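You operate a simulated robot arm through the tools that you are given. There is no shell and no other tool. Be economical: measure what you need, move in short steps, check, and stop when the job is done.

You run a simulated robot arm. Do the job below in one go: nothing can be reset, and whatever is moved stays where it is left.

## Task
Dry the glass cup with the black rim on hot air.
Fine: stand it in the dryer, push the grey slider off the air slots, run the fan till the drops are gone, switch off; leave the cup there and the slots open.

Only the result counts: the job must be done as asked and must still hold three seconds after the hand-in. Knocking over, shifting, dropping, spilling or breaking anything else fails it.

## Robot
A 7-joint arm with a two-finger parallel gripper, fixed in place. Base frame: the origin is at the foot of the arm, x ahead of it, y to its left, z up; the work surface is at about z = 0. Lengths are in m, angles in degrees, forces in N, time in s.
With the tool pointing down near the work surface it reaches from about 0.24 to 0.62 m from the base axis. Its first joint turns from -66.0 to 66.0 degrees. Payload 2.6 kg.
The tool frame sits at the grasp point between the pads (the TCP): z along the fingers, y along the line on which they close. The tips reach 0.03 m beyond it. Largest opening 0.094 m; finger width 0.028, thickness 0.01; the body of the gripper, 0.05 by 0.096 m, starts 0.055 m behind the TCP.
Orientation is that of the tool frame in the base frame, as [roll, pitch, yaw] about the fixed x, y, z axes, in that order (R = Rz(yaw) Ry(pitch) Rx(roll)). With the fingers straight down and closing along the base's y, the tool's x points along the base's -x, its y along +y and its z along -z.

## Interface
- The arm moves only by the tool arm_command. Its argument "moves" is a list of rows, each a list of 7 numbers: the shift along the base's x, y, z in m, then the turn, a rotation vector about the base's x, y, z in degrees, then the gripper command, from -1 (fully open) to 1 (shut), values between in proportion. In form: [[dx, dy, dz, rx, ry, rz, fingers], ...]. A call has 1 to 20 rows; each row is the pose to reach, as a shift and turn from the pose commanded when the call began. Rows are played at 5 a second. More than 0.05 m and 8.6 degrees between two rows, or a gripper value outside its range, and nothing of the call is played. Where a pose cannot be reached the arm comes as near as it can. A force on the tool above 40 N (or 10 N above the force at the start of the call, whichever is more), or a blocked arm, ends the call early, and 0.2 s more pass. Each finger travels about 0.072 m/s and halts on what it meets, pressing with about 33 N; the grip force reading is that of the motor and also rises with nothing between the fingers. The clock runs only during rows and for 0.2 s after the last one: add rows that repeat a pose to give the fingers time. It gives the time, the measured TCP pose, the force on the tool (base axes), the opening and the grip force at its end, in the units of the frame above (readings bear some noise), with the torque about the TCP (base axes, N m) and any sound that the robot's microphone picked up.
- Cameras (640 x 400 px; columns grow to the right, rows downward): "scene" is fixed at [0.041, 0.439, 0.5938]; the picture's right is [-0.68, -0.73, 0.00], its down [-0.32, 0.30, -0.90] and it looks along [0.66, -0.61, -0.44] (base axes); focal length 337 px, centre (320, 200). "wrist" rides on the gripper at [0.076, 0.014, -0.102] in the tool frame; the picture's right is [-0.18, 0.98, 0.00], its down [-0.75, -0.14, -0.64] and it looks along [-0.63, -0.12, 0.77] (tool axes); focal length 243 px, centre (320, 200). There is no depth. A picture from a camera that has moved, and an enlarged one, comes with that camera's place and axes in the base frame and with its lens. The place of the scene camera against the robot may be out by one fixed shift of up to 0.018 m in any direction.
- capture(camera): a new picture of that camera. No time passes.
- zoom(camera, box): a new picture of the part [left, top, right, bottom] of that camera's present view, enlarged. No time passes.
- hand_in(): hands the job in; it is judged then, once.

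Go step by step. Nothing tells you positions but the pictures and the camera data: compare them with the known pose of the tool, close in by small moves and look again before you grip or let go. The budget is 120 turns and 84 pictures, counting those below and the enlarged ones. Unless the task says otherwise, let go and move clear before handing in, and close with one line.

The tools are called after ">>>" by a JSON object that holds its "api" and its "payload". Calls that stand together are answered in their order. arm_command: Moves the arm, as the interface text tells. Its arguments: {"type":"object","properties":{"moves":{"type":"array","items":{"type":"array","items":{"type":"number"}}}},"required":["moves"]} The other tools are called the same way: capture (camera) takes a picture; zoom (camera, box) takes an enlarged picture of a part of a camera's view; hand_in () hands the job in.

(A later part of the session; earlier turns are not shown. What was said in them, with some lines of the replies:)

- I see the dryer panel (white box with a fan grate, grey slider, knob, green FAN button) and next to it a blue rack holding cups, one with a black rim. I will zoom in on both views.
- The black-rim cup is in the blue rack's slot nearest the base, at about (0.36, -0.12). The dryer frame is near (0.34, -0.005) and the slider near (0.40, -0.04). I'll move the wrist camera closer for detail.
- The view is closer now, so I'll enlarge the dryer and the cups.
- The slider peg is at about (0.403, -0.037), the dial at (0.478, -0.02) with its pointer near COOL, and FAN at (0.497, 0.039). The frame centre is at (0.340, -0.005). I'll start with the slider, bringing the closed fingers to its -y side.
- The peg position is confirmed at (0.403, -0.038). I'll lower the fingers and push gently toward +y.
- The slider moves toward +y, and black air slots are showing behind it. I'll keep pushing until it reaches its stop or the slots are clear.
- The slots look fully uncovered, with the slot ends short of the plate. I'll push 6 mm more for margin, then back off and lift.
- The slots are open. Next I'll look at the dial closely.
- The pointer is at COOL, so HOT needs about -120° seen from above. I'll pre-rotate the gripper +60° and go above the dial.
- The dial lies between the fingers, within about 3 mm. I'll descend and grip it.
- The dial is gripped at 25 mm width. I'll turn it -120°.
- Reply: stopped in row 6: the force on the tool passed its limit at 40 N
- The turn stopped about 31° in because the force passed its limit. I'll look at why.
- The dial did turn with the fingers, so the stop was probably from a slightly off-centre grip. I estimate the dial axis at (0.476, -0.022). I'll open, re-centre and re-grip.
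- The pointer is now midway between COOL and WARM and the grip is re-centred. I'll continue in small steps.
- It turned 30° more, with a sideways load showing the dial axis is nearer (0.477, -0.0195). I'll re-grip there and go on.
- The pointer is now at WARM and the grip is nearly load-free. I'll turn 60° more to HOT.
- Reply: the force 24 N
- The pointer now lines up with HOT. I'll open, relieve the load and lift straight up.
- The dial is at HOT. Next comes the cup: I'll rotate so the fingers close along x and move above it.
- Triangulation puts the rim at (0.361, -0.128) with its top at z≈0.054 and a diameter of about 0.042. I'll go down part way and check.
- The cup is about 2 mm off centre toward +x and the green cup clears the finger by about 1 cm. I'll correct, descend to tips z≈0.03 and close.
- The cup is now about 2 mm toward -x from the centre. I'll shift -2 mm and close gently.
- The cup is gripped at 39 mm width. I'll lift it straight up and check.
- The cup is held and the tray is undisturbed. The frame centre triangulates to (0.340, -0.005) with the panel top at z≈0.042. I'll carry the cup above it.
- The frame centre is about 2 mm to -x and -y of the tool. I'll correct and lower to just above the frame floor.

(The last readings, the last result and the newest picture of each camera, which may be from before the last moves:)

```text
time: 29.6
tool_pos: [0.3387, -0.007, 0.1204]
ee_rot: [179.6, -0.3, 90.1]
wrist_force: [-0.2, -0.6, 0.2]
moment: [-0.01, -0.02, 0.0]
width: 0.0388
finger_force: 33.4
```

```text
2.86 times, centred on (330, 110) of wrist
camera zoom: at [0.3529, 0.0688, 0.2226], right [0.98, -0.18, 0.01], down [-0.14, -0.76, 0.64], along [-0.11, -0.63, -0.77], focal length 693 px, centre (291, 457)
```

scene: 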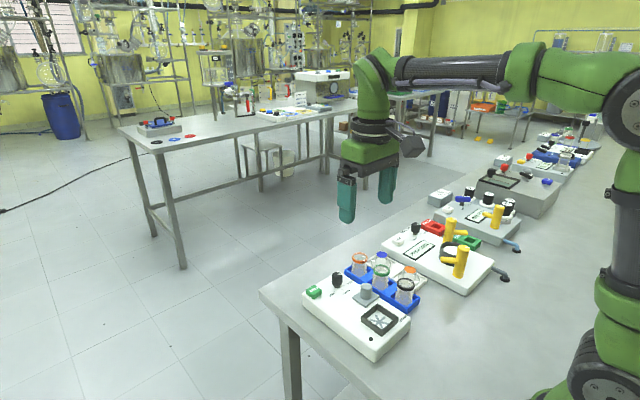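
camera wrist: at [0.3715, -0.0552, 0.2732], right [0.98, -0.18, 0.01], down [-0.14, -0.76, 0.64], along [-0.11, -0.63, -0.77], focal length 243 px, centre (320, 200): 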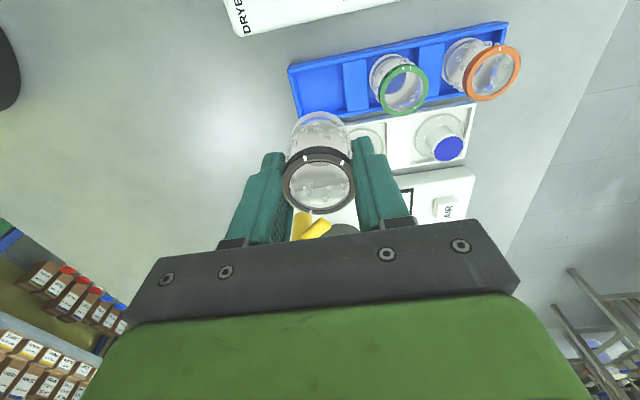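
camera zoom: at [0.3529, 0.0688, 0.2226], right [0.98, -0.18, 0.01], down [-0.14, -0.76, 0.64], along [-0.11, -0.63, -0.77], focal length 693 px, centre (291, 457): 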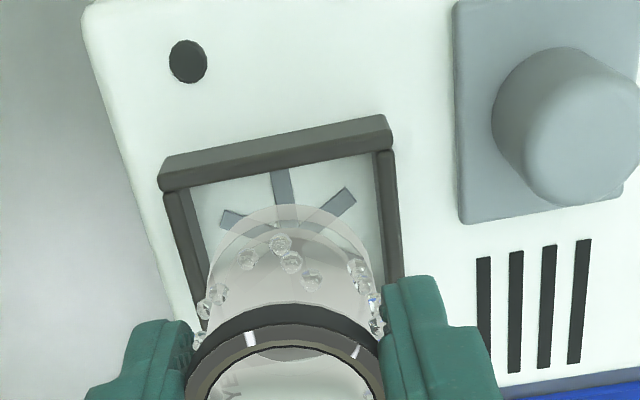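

The frame's inner width is about 45 mm against a cup of about 40 mm, so centring matters. I'll nudge +1.5 mm in x and y and lower to just inside the wall top.

>>> {"api": "arm_command", "payload": {"moves": [[0.0015, 0.0015, 0, 0, 0, 0, 0.2], [0.0015, 0.0015, -0.005, 0, 0, 0, 0.2], [0.0015, 0.0015, -0.009, 0, 0, 0, 0.2], [0.0015, 0.0015, -0.009, 0, 0, 0, 0.2]]}}

>>> {"api": "zoom", "payload": {"camera": "scene", "box": [350, 260, 410, 320]}}

>>> {"api": "zoom", "payload": {"camera": "wrist", "box": [260, 40, 400, 180]}}

```text
time: 30.6
tool_pos: [0.3418, -0.0048, 0.1103]
ee_rot: [179.6, -0.4, 90.0]
wrist_force: [0.5, -0.9, 0.1]
moment: [0.0, 0.02, 0.0]
width: 0.0389
finger_force: 33.3
```

```text
6.67 times, centred on (380, 290) of scene
camera zoom: at [0.041, 0.439, 0.5938], right [-0.68, -0.73, 0.0], down [-0.32, 0.3, -0.9], along [0.66, -0.61, -0.44], focal length 2245 px, centre (-80, -400)
```

zoom: 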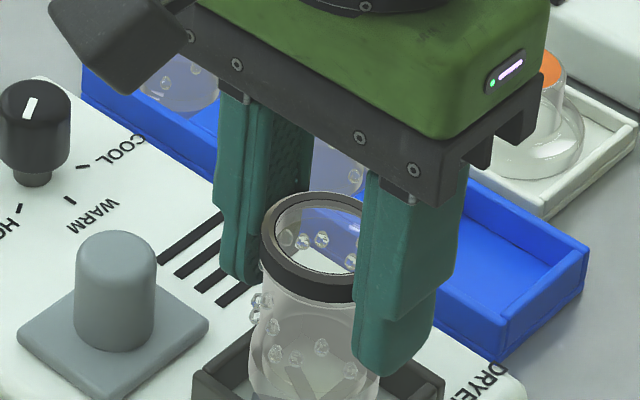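

```text
2.86 times, centred on (330, 110) of wrist
camera zoom: at [0.3554, 0.0704, 0.2133], right [0.98, -0.18, 0.01], down [-0.14, -0.76, 0.64], along [-0.11, -0.63, -0.77], focal length 693 px, centre (291, 457)
```

zoom: 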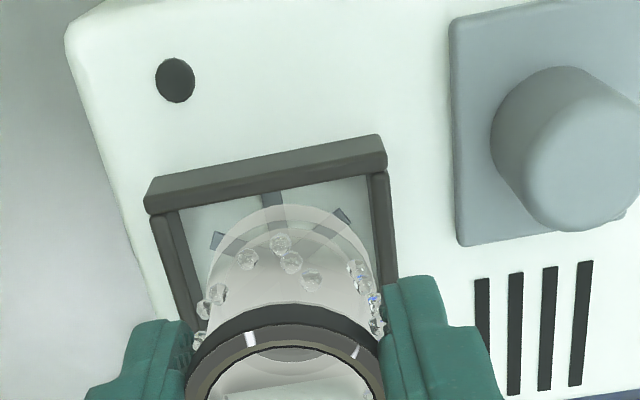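

The cup is about 1 mm too far toward +x. I'll correct that and lower gently into the frame.

>>> {"api": "arm_command", "payload": {"moves": [[-0.0012, 0.0005, 0, 0, 0, 0, 0.2], [-0.0012, 0.0005, -0.004, 0, 0, 0, 0.2], [-0.0012, 0.0005, -0.008, 0, 0, 0, 0.2], [-0.0012, 0.0005, -0.011, 0, 0, 0, 0.2], [-0.0012, 0.0005, -0.011, 0, 0, 0, 0.2]]}}

>>> {"api": "zoom", "payload": {"camera": "wrist", "box": [260, 40, 400, 180]}}

>>> {"api": "zoom", "payload": {"camera": "scene", "box": [350, 275, 410, 335]}}

```text
time: 31.8
tool_pos: [0.341, -0.0047, 0.0979]
ee_rot: [179.6, -0.3, 90.1]
wrist_force: [-0.1, 0.1, -0.8]
moment: [0.01, 0.01, -0.02]
width: 0.0389
finger_force: 33.8
```

```text
2.86 times, centred on (330, 110) of wrist
camera zoom: at [0.3536, 0.071, 0.2021], right [0.98, -0.18, 0.01], down [-0.14, -0.76, 0.64], along [-0.11, -0.63, -0.77], focal length 693 px, centre (291, 457)
```

zoom: 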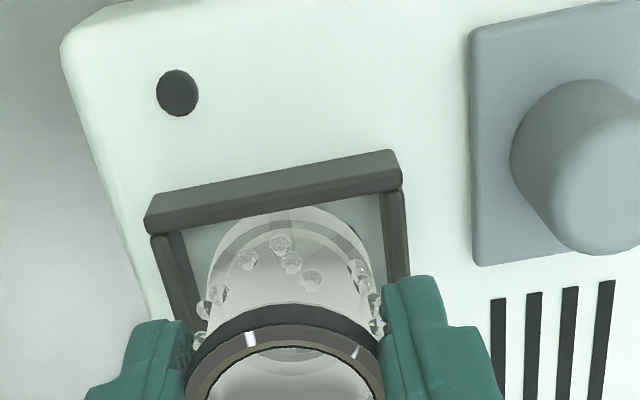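

```text
6.67 times, centred on (380, 305) of scene
camera zoom: at [0.041, 0.439, 0.5938], right [-0.68, -0.73, 0.0], down [-0.32, 0.3, -0.9], along [0.66, -0.61, -0.44], focal length 2245 px, centre (-80, -500)
```

zoom: 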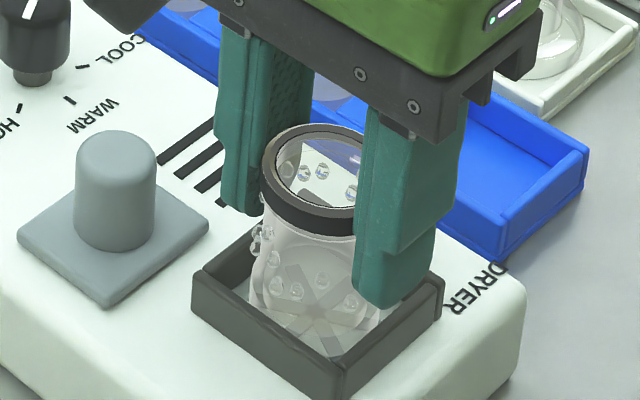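

The cup is inside the frame with no contact yet. I'll lower it in 1 mm steps to the floor.

>>> {"api": "arm_command", "payload": {"moves": [[0, 0, -0.001, 0, 0, 0, 0.2], [0, 0, -0.002, 0, 0, 0, 0.2], [0, 0, -0.003, 0, 0, 0, 0.2], [0, 0, -0.003, 0, 0, 0, 0.2]]}}

```text
time: 32.8
tool_pos: [0.3393, -0.0037, 0.0974]
ee_rot: [179.6, -0.3, 90.1]
wrist_force: [-0.1, -0.3, -0.4]
moment: [-0.02, -0.01, 0.0]
width: 0.0389
finger_force: 33.3
```

>>> {"api": "arm_command", "payload": {"moves": [[0, 0, -0.001, 0, 0, 0, 0.2], [0, 0, -0.002, 0, 0, 0, 0.2], [0, 0, -0.002, 0, 0, 0, 0.2]]}}

>>> {"api": "zoom", "payload": {"camera": "scene", "box": [350, 275, 410, 335]}}

```text
time: 33.6
tool_pos: [0.3396, -0.004, 0.0947]
ee_rot: [179.5, -0.3, 89.9]
wrist_force: [-3.2, -1.0, 12.9]
moment: [-0.12, 0.35, 0.01]
width: 0.0388
finger_force: 32.9
```

```text
6.67 times, centred on (380, 305) of scene
camera zoom: at [0.0409, 0.439, 0.5938], right [-0.68, -0.73, 0.0], down [-0.32, 0.3, -0.9], along [0.66, -0.61, -0.44], focal length 2245 px, centre (-80, -500)
```

zoom: 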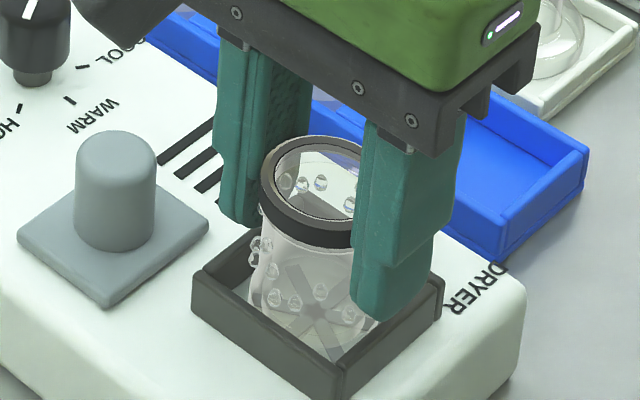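

The cup is seated, with 13 N of contact at the expected height. I'll open a little and rise straight up.

>>> {"api": "arm_command", "payload": {"moves": [[0, 0, 0.001, 0, 0, 0, 0.1], [0, 0, 0.001, 0, 0, 0, -0.1], [0, 0, 0.001, 0, 0, 0, -0.18], [0, 0, 0.001, 0, 0, 0, -0.18], [0, 0, 0.02, 0, 0, 0, -0.18], [0, 0, 0.05, 0, 0, 0, -0.18], [0, 0, 0.08, 0, 0, 0, -0.18], [0, 0, 0.1, 0, 0, 0, -0.18]]}}

>>> {"api": "zoom", "payload": {"camera": "scene", "box": [310, 220, 450, 360]}}

>>> {"api": "capture", "payload": {"camera": "wrist"}}

```text
time: 35.4
tool_pos: [0.3388, -0.004, 0.1954]
ee_rot: [179.7, -0.3, 90.1]
wrist_force: [0.9, -0.6, -0.2]
moment: [-0.01, 0.01, 0.01]
width: 0.0554
finger_force: 0.1
```

```text
2.86 times, centred on (380, 290) of scene
camera zoom: at [0.041, 0.439, 0.5938], right [-0.68, -0.73, 0.0], down [-0.32, 0.3, -0.9], along [0.66, -0.61, -0.44], focal length 962 px, centre (149, -57)
```

zoom: 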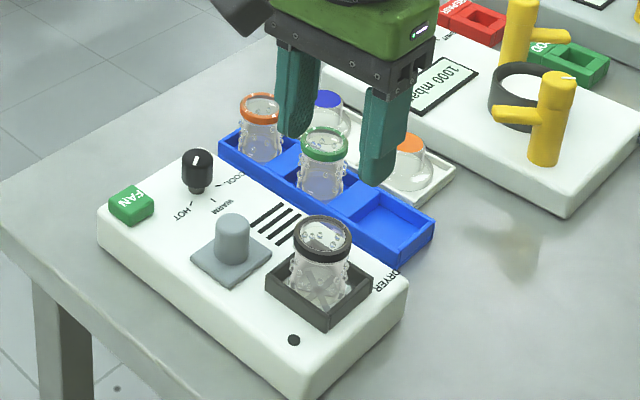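

```text
36 pictures are left
camera wrist: at [0.3526, 0.0713, 0.2977], right [0.98, -0.18, 0.0], down [-0.14, -0.76, 0.64], along [-0.11, -0.63, -0.77], focal length 243 px, centre (320, 200)
```

wrist: 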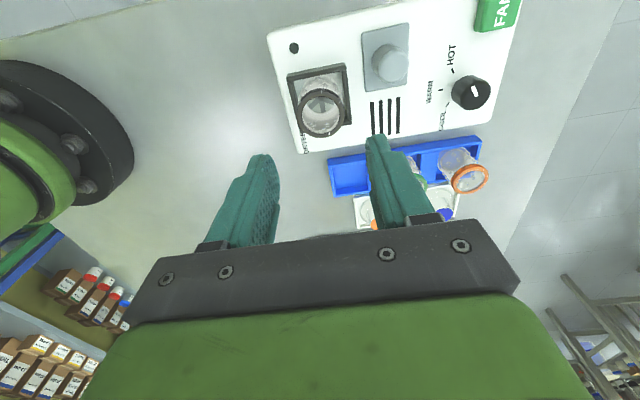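

The cup stands upright in the frame. Next is the FAN button at about (0.497, 0.039): I'll close the fingers and move above it.

>>> {"api": "arm_command", "payload": {"moves": [[0.04, 0.01, 0, 0, 0, 0, 0.3], [0.08, 0.02, 0, 0, 0, 0, 0.8], [0.12, 0.033, 0, 0, 0, 0, 1], [0.158, 0.043, -0.01, 0, 0, 0, 1], [0.158, 0.043, -0.05, 0, 0, 0, 1], [0.158, 0.043, -0.09, 0, 0, 0, 1], [0.158, 0.043, -0.1, 0, 0, 0, 1], [0.158, 0.043, -0.1, 0, 0, 0, 1]]}}

>>> {"api": "zoom", "payload": {"camera": "scene", "box": [280, 230, 380, 330]}}

>>> {"api": "zoom", "payload": {"camera": "wrist", "box": [220, 40, 420, 220]}}

```text
time: 37.2
tool_pos: [0.4994, 0.0384, 0.0925]
ee_rot: [179.7, -0.2, 90.1]
wrist_force: [0.0, -0.2, -1.2]
moment: [-0.01, 0.04, -0.02]
width: 0.0
finger_force: 32.9
```

```text
4.00 times, centred on (330, 280) of scene
camera zoom: at [0.041, 0.439, 0.5938], right [-0.68, -0.73, 0.0], down [-0.32, 0.3, -0.9], along [0.66, -0.61, -0.44], focal length 1347 px, centre (280, -120)
```

zoom: 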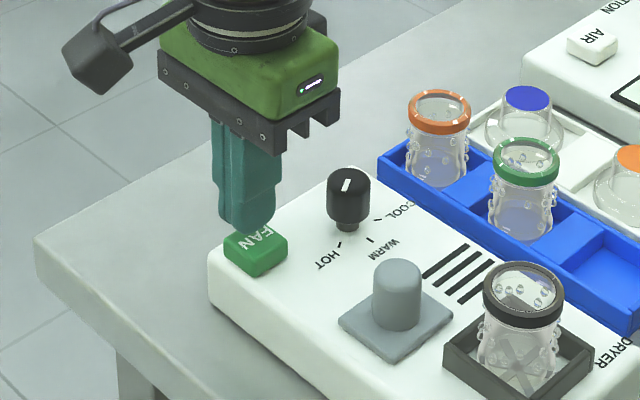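

```text
2.22 times, centred on (320, 130) of wrist
camera zoom: at [0.5138, 0.1151, 0.1956], right [0.98, -0.18, 0.01], down [-0.14, -0.76, 0.64], along [-0.11, -0.63, -0.77], focal length 539 px, centre (320, 356)
```

zoom: 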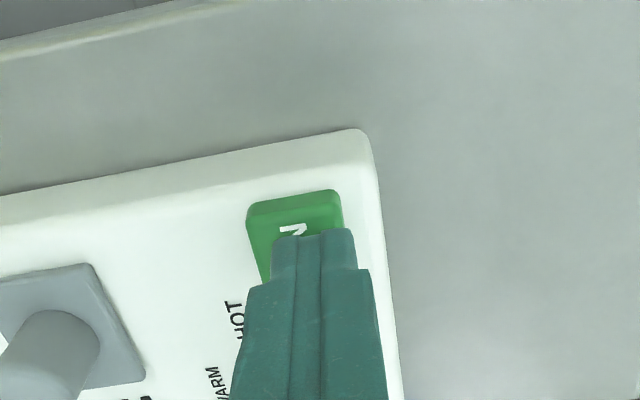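

The button centre is about 5 mm toward -x. I'll shift and press down in small steps.

>>> {"api": "arm_command", "payload": {"moves": [[-0.005, 0, 0, 0, 0, 0, 1], [-0.005, 0, -0.006, 0, 0, 0, 1], [-0.005, 0, -0.009, 0, 0, 0, 1], [-0.005, 0, -0.011, 0, 0, 0, 1], [-0.005, 0, -0.013, 0, 0, 0, 1]]}}

```text
time: 38.4
tool_pos: [0.493, 0.0386, 0.081]
ee_rot: [179.5, -0.3, 90.1]
wrist_force: [0.0, 0.3, 1.2]
moment: [-0.03, -0.01, 0.02]
width: 0.0002
finger_force: 33.1
heard: click
```

I heard a click. I'll retract and check whether the fan is running.

>>> {"api": "arm_command", "payload": {"moves": [[0, 0, 0.01, 0, 0, 0, 1], [0, 0, 0.02, 0, 0, 0, 1], [0, 0, 0.02, 0, 0, 0, 1]]}}

>>> {"api": "zoom", "payload": {"camera": "scene", "box": [310, 240, 430, 360]}}

```text
time: 39.2
tool_pos: [0.4916, 0.0384, 0.1013]
ee_rot: [179.6, -0.3, 90.1]
wrist_force: [0.3, -0.5, 0.3]
moment: [-0.01, -0.01, -0.03]
width: 0.0
finger_force: 32.7
```

```text
3.33 times, centred on (370, 300) of scene
camera zoom: at [0.041, 0.439, 0.5938], right [-0.68, -0.73, 0.0], down [-0.32, 0.3, -0.9], along [0.66, -0.61, -0.44], focal length 1122 px, centre (153, -133)
```

zoom: 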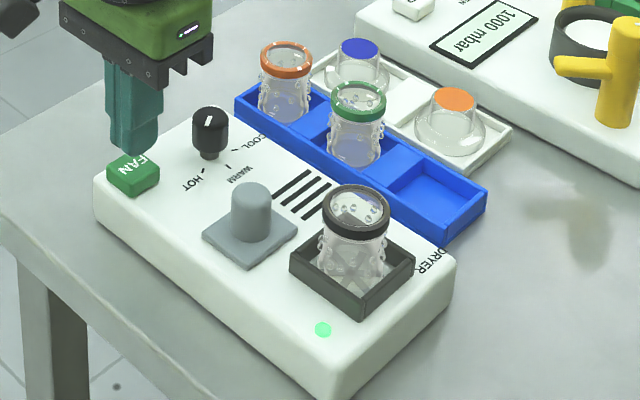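

The lamp is green, so the fan is running. I'll wait in place and watch the drops.

>>> {"api": "arm_command", "payload": {"moves": [[0, 0, 0, 0, 0, 0, 1], [0, 0, 0, 0, 0, 0, 1], [0, 0, 0, 0, 0, 0, 1], [0, 0, 0, 0, 0, 0, 1], [0, 0, 0, 0, 0, 0, 1], [0, 0, 0, 0, 0, 0, 1], [0, 0, 0, 0, 0, 0, 1], [0, 0, 0, 0, 0, 0, 1], [0, 0, 0, 0, 0, 0, 1], [0, 0, 0, 0, 0, 0, 1], [0, 0, 0, 0, 0, 0, 1], [0, 0, 0, 0, 0, 0, 1], [0, 0, 0, 0, 0, 0, 1], [0, 0, 0, 0, 0, 0, 1], [0, 0, 0, 0, 0, 0, 1], [0, 0, 0, 0, 0, 0, 1], [0, 0, 0, 0, 0, 0, 1], [0, 0, 0, 0, 0, 0, 1], [0, 0, 0, 0, 0, 0, 1], [0, 0, 0, 0, 0, 0, 1]]}}

>>> {"api": "zoom", "payload": {"camera": "scene", "box": [370, 280, 430, 340]}}

```text
time: 43.4
tool_pos: [0.494, 0.0385, 0.1018]
ee_rot: [179.6, -0.3, 90.1]
wrist_force: [-0.7, 0.3, -0.2]
moment: [-0.03, -0.02, 0.0]
width: 0.0003
finger_force: 32.5
```

```text
6.67 times, centred on (400, 310) of scene
camera zoom: at [0.041, 0.439, 0.5938], right [-0.68, -0.73, 0.0], down [-0.32, 0.3, -0.9], along [0.66, -0.61, -0.44], focal length 2245 px, centre (-213, -533)
```

zoom: 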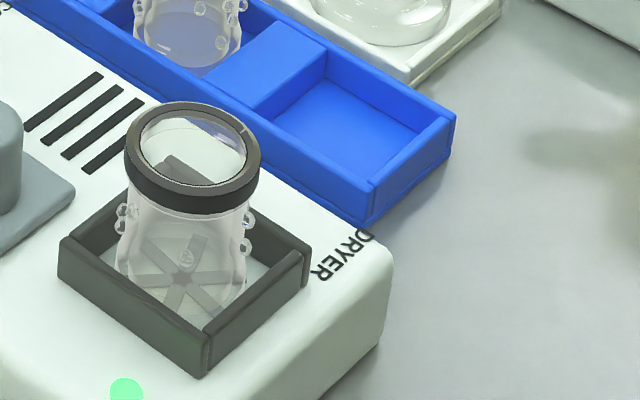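

The drops are shrinking in number. I'll wait some more.

>>> {"api": "arm_command", "payload": {"moves": [[0, 0, 0, 0, 0, 0, 1], [0, 0, 0, 0, 0, 0, 1], [0, 0, 0, 0, 0, 0, 1], [0, 0, 0, 0, 0, 0, 1], [0, 0, 0, 0, 0, 0, 1], [0, 0, 0, 0, 0, 0, 1], [0, 0, 0, 0, 0, 0, 1], [0, 0, 0, 0, 0, 0, 1], [0, 0, 0, 0, 0, 0, 1], [0, 0, 0, 0, 0, 0, 1], [0, 0, 0, 0, 0, 0, 1], [0, 0, 0, 0, 0, 0, 1], [0, 0, 0, 0, 0, 0, 1], [0, 0, 0, 0, 0, 0, 1], [0, 0, 0, 0, 0, 0, 1]]}}

>>> {"api": "zoom", "payload": {"camera": "scene", "box": [370, 280, 430, 340]}}

```text
time: 46.6
tool_pos: [0.493, 0.0377, 0.1024]
ee_rot: [179.6, -0.3, 90.1]
wrist_force: [-0.1, -0.5, 0.7]
moment: [-0.02, -0.01, 0.0]
width: 0.0
finger_force: 33.3
```

```text
6.67 times, centred on (400, 310) of scene
camera zoom: at [0.041, 0.439, 0.5938], right [-0.68, -0.73, 0.0], down [-0.32, 0.3, -0.9], along [0.66, -0.61, -0.44], focal length 2245 px, centre (-213, -533)
```

zoom: 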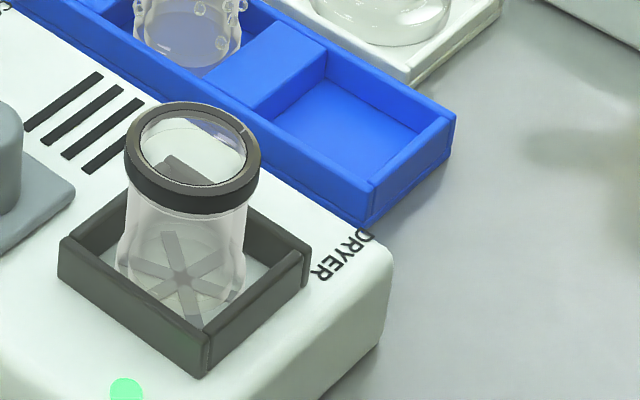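

All the drops are gone. I'll press FAN again to switch off, then retract.

>>> {"api": "arm_command", "payload": {"moves": [[0, 0, -0.008, 0, 0, 0, 1], [0, 0, -0.014, 0, 0, 0, 1], [0, 0, -0.018, 0, 0, 0, 1], [0, 0, -0.02, 0, 0, 0, 1], [0, 0, 0, 0, 0, 0, 1], [0, 0, 0.04, 0, 0, 0, 1], [0, 0, 0.08, 0, 0, 0, 1], [0, 0, 0.1, 0, 0, 0, 1]]}}

>>> {"api": "zoom", "payload": {"camera": "scene", "box": [310, 240, 430, 360]}}

```text
time: 48.4
tool_pos: [0.491, 0.039, 0.2023]
ee_rot: [179.6, -0.3, 90.1]
wrist_force: [-0.1, -0.8, 0.1]
moment: [0.02, 0.01, 0.02]
width: 0.0002
finger_force: 33.4
```

```text
3.33 times, centred on (370, 300) of scene
camera zoom: at [0.041, 0.439, 0.5938], right [-0.68, -0.73, 0.0], down [-0.32, 0.3, -0.9], along [0.66, -0.61, -0.44], focal length 1122 px, centre (153, -133)
```

zoom: 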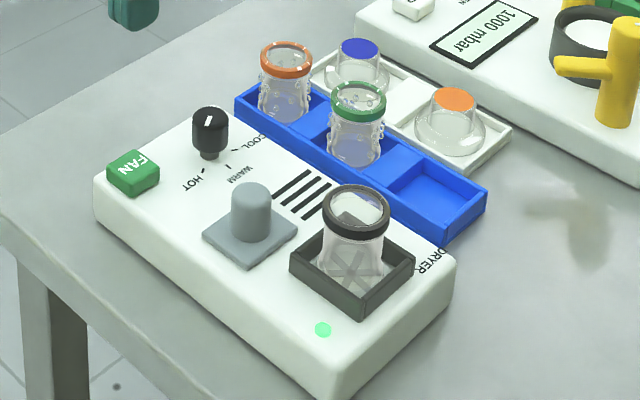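

There was no click and the lamp is still green, so the press was too short. I'll press again with a dwell at the bottom.

>>> {"api": "arm_command", "payload": {"moves": [[0, 0, -0.04, 0, 0, 0, 1], [0, 0, -0.08, 0, 0, 0, 1], [0, 0, -0.11, 0, 0, 0, 1], [0, 0, -0.117, 0, 0, 0, 1], [0, 0, -0.12, 0, 0, 0, 1], [0, 0, -0.12, 0, 0, 0, 1]]}}

>>> {"api": "zoom", "payload": {"camera": "scene", "box": [310, 240, 430, 360]}}

```text
time: 49.8
tool_pos: [0.4932, 0.0398, 0.0837]
ee_rot: [179.6, -0.3, 90.0]
wrist_force: [1.7, -1.0, 0.9]
moment: [-0.04, 0.0, 0.02]
width: 0.0001
finger_force: 33.0
```

```text
3.33 times, centred on (370, 300) of scene
camera zoom: at [0.041, 0.439, 0.5938], right [-0.68, -0.73, 0.0], down [-0.32, 0.3, -0.9], along [0.66, -0.61, -0.44], focal length 1122 px, centre (153, -133)
```

zoom: 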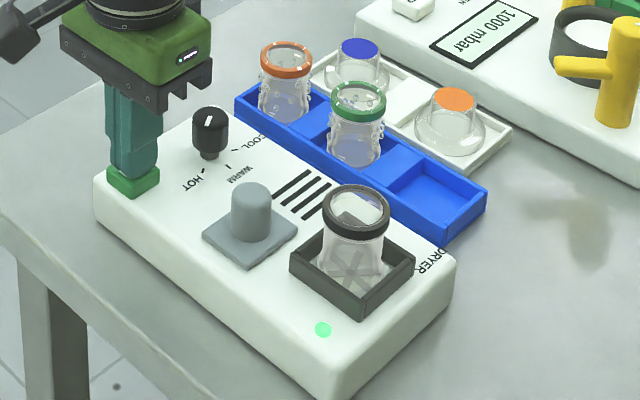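

The fingers are just touching the button. I'll press a few millimetres further.

>>> {"api": "arm_command", "payload": {"moves": [[0, 0, -0.0015, 0, 0, 0, 1], [0, 0, -0.003, 0, 0, 0, 1], [0, 0, -0.004, 0, 0, 0, 1]]}}

```text
time: 50.6
tool_pos: [0.4931, 0.0399, 0.078]
ee_rot: [179.6, -0.3, 90.2]
wrist_force: [0.2, 2.2, 3.7]
moment: [0.02, -0.03, 0.0]
width: 0.0001
finger_force: 33.0
heard: click
```

I heard the click. I'll retract and check the lamp.

>>> {"api": "arm_command", "payload": {"moves": [[0, 0, 0.02, 0, 0, 0, 1], [0, 0, 0.06, 0, 0, 0, 1], [0, 0, 0.1, 0, 0, 0, 1], [0, 0, 0.12, 0, 0, 0, 1]]}}

>>> {"api": "zoom", "payload": {"camera": "scene", "box": [310, 240, 430, 360]}}

```text
time: 51.6
tool_pos: [0.4919, 0.0391, 0.1952]
ee_rot: [179.6, -0.2, 90.1]
wrist_force: [-0.3, 0.6, 0.6]
moment: [0.0, -0.02, 0.01]
width: 0.0
finger_force: 32.9
```

```text
3.33 times, centred on (370, 300) of scene
camera zoom: at [0.041, 0.439, 0.5938], right [-0.68, -0.73, 0.0], down [-0.32, 0.3, -0.9], along [0.66, -0.61, -0.44], focal length 1122 px, centre (153, -133)
```

zoom: 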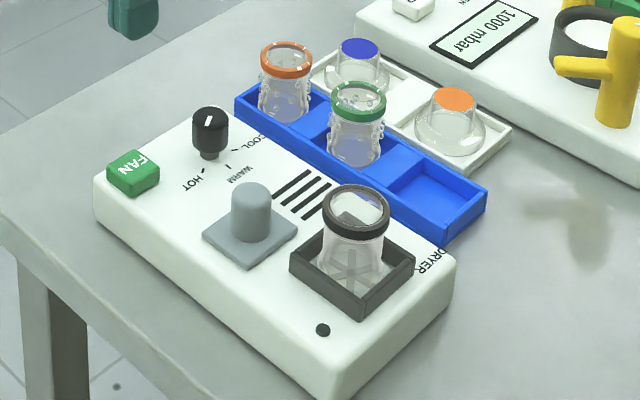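

The lamp is off, the cup is dry and upright in the dryer, and the slots are open. The arm is clear, so I'm handing in.

>>> {"api": "hand_in", "payload": {}}

```text
The job is handed in.
```

The black-rimmed cup was dried on HOT until no drops were visible. It is still standing in the dryer, with the fan off and the air slots open.
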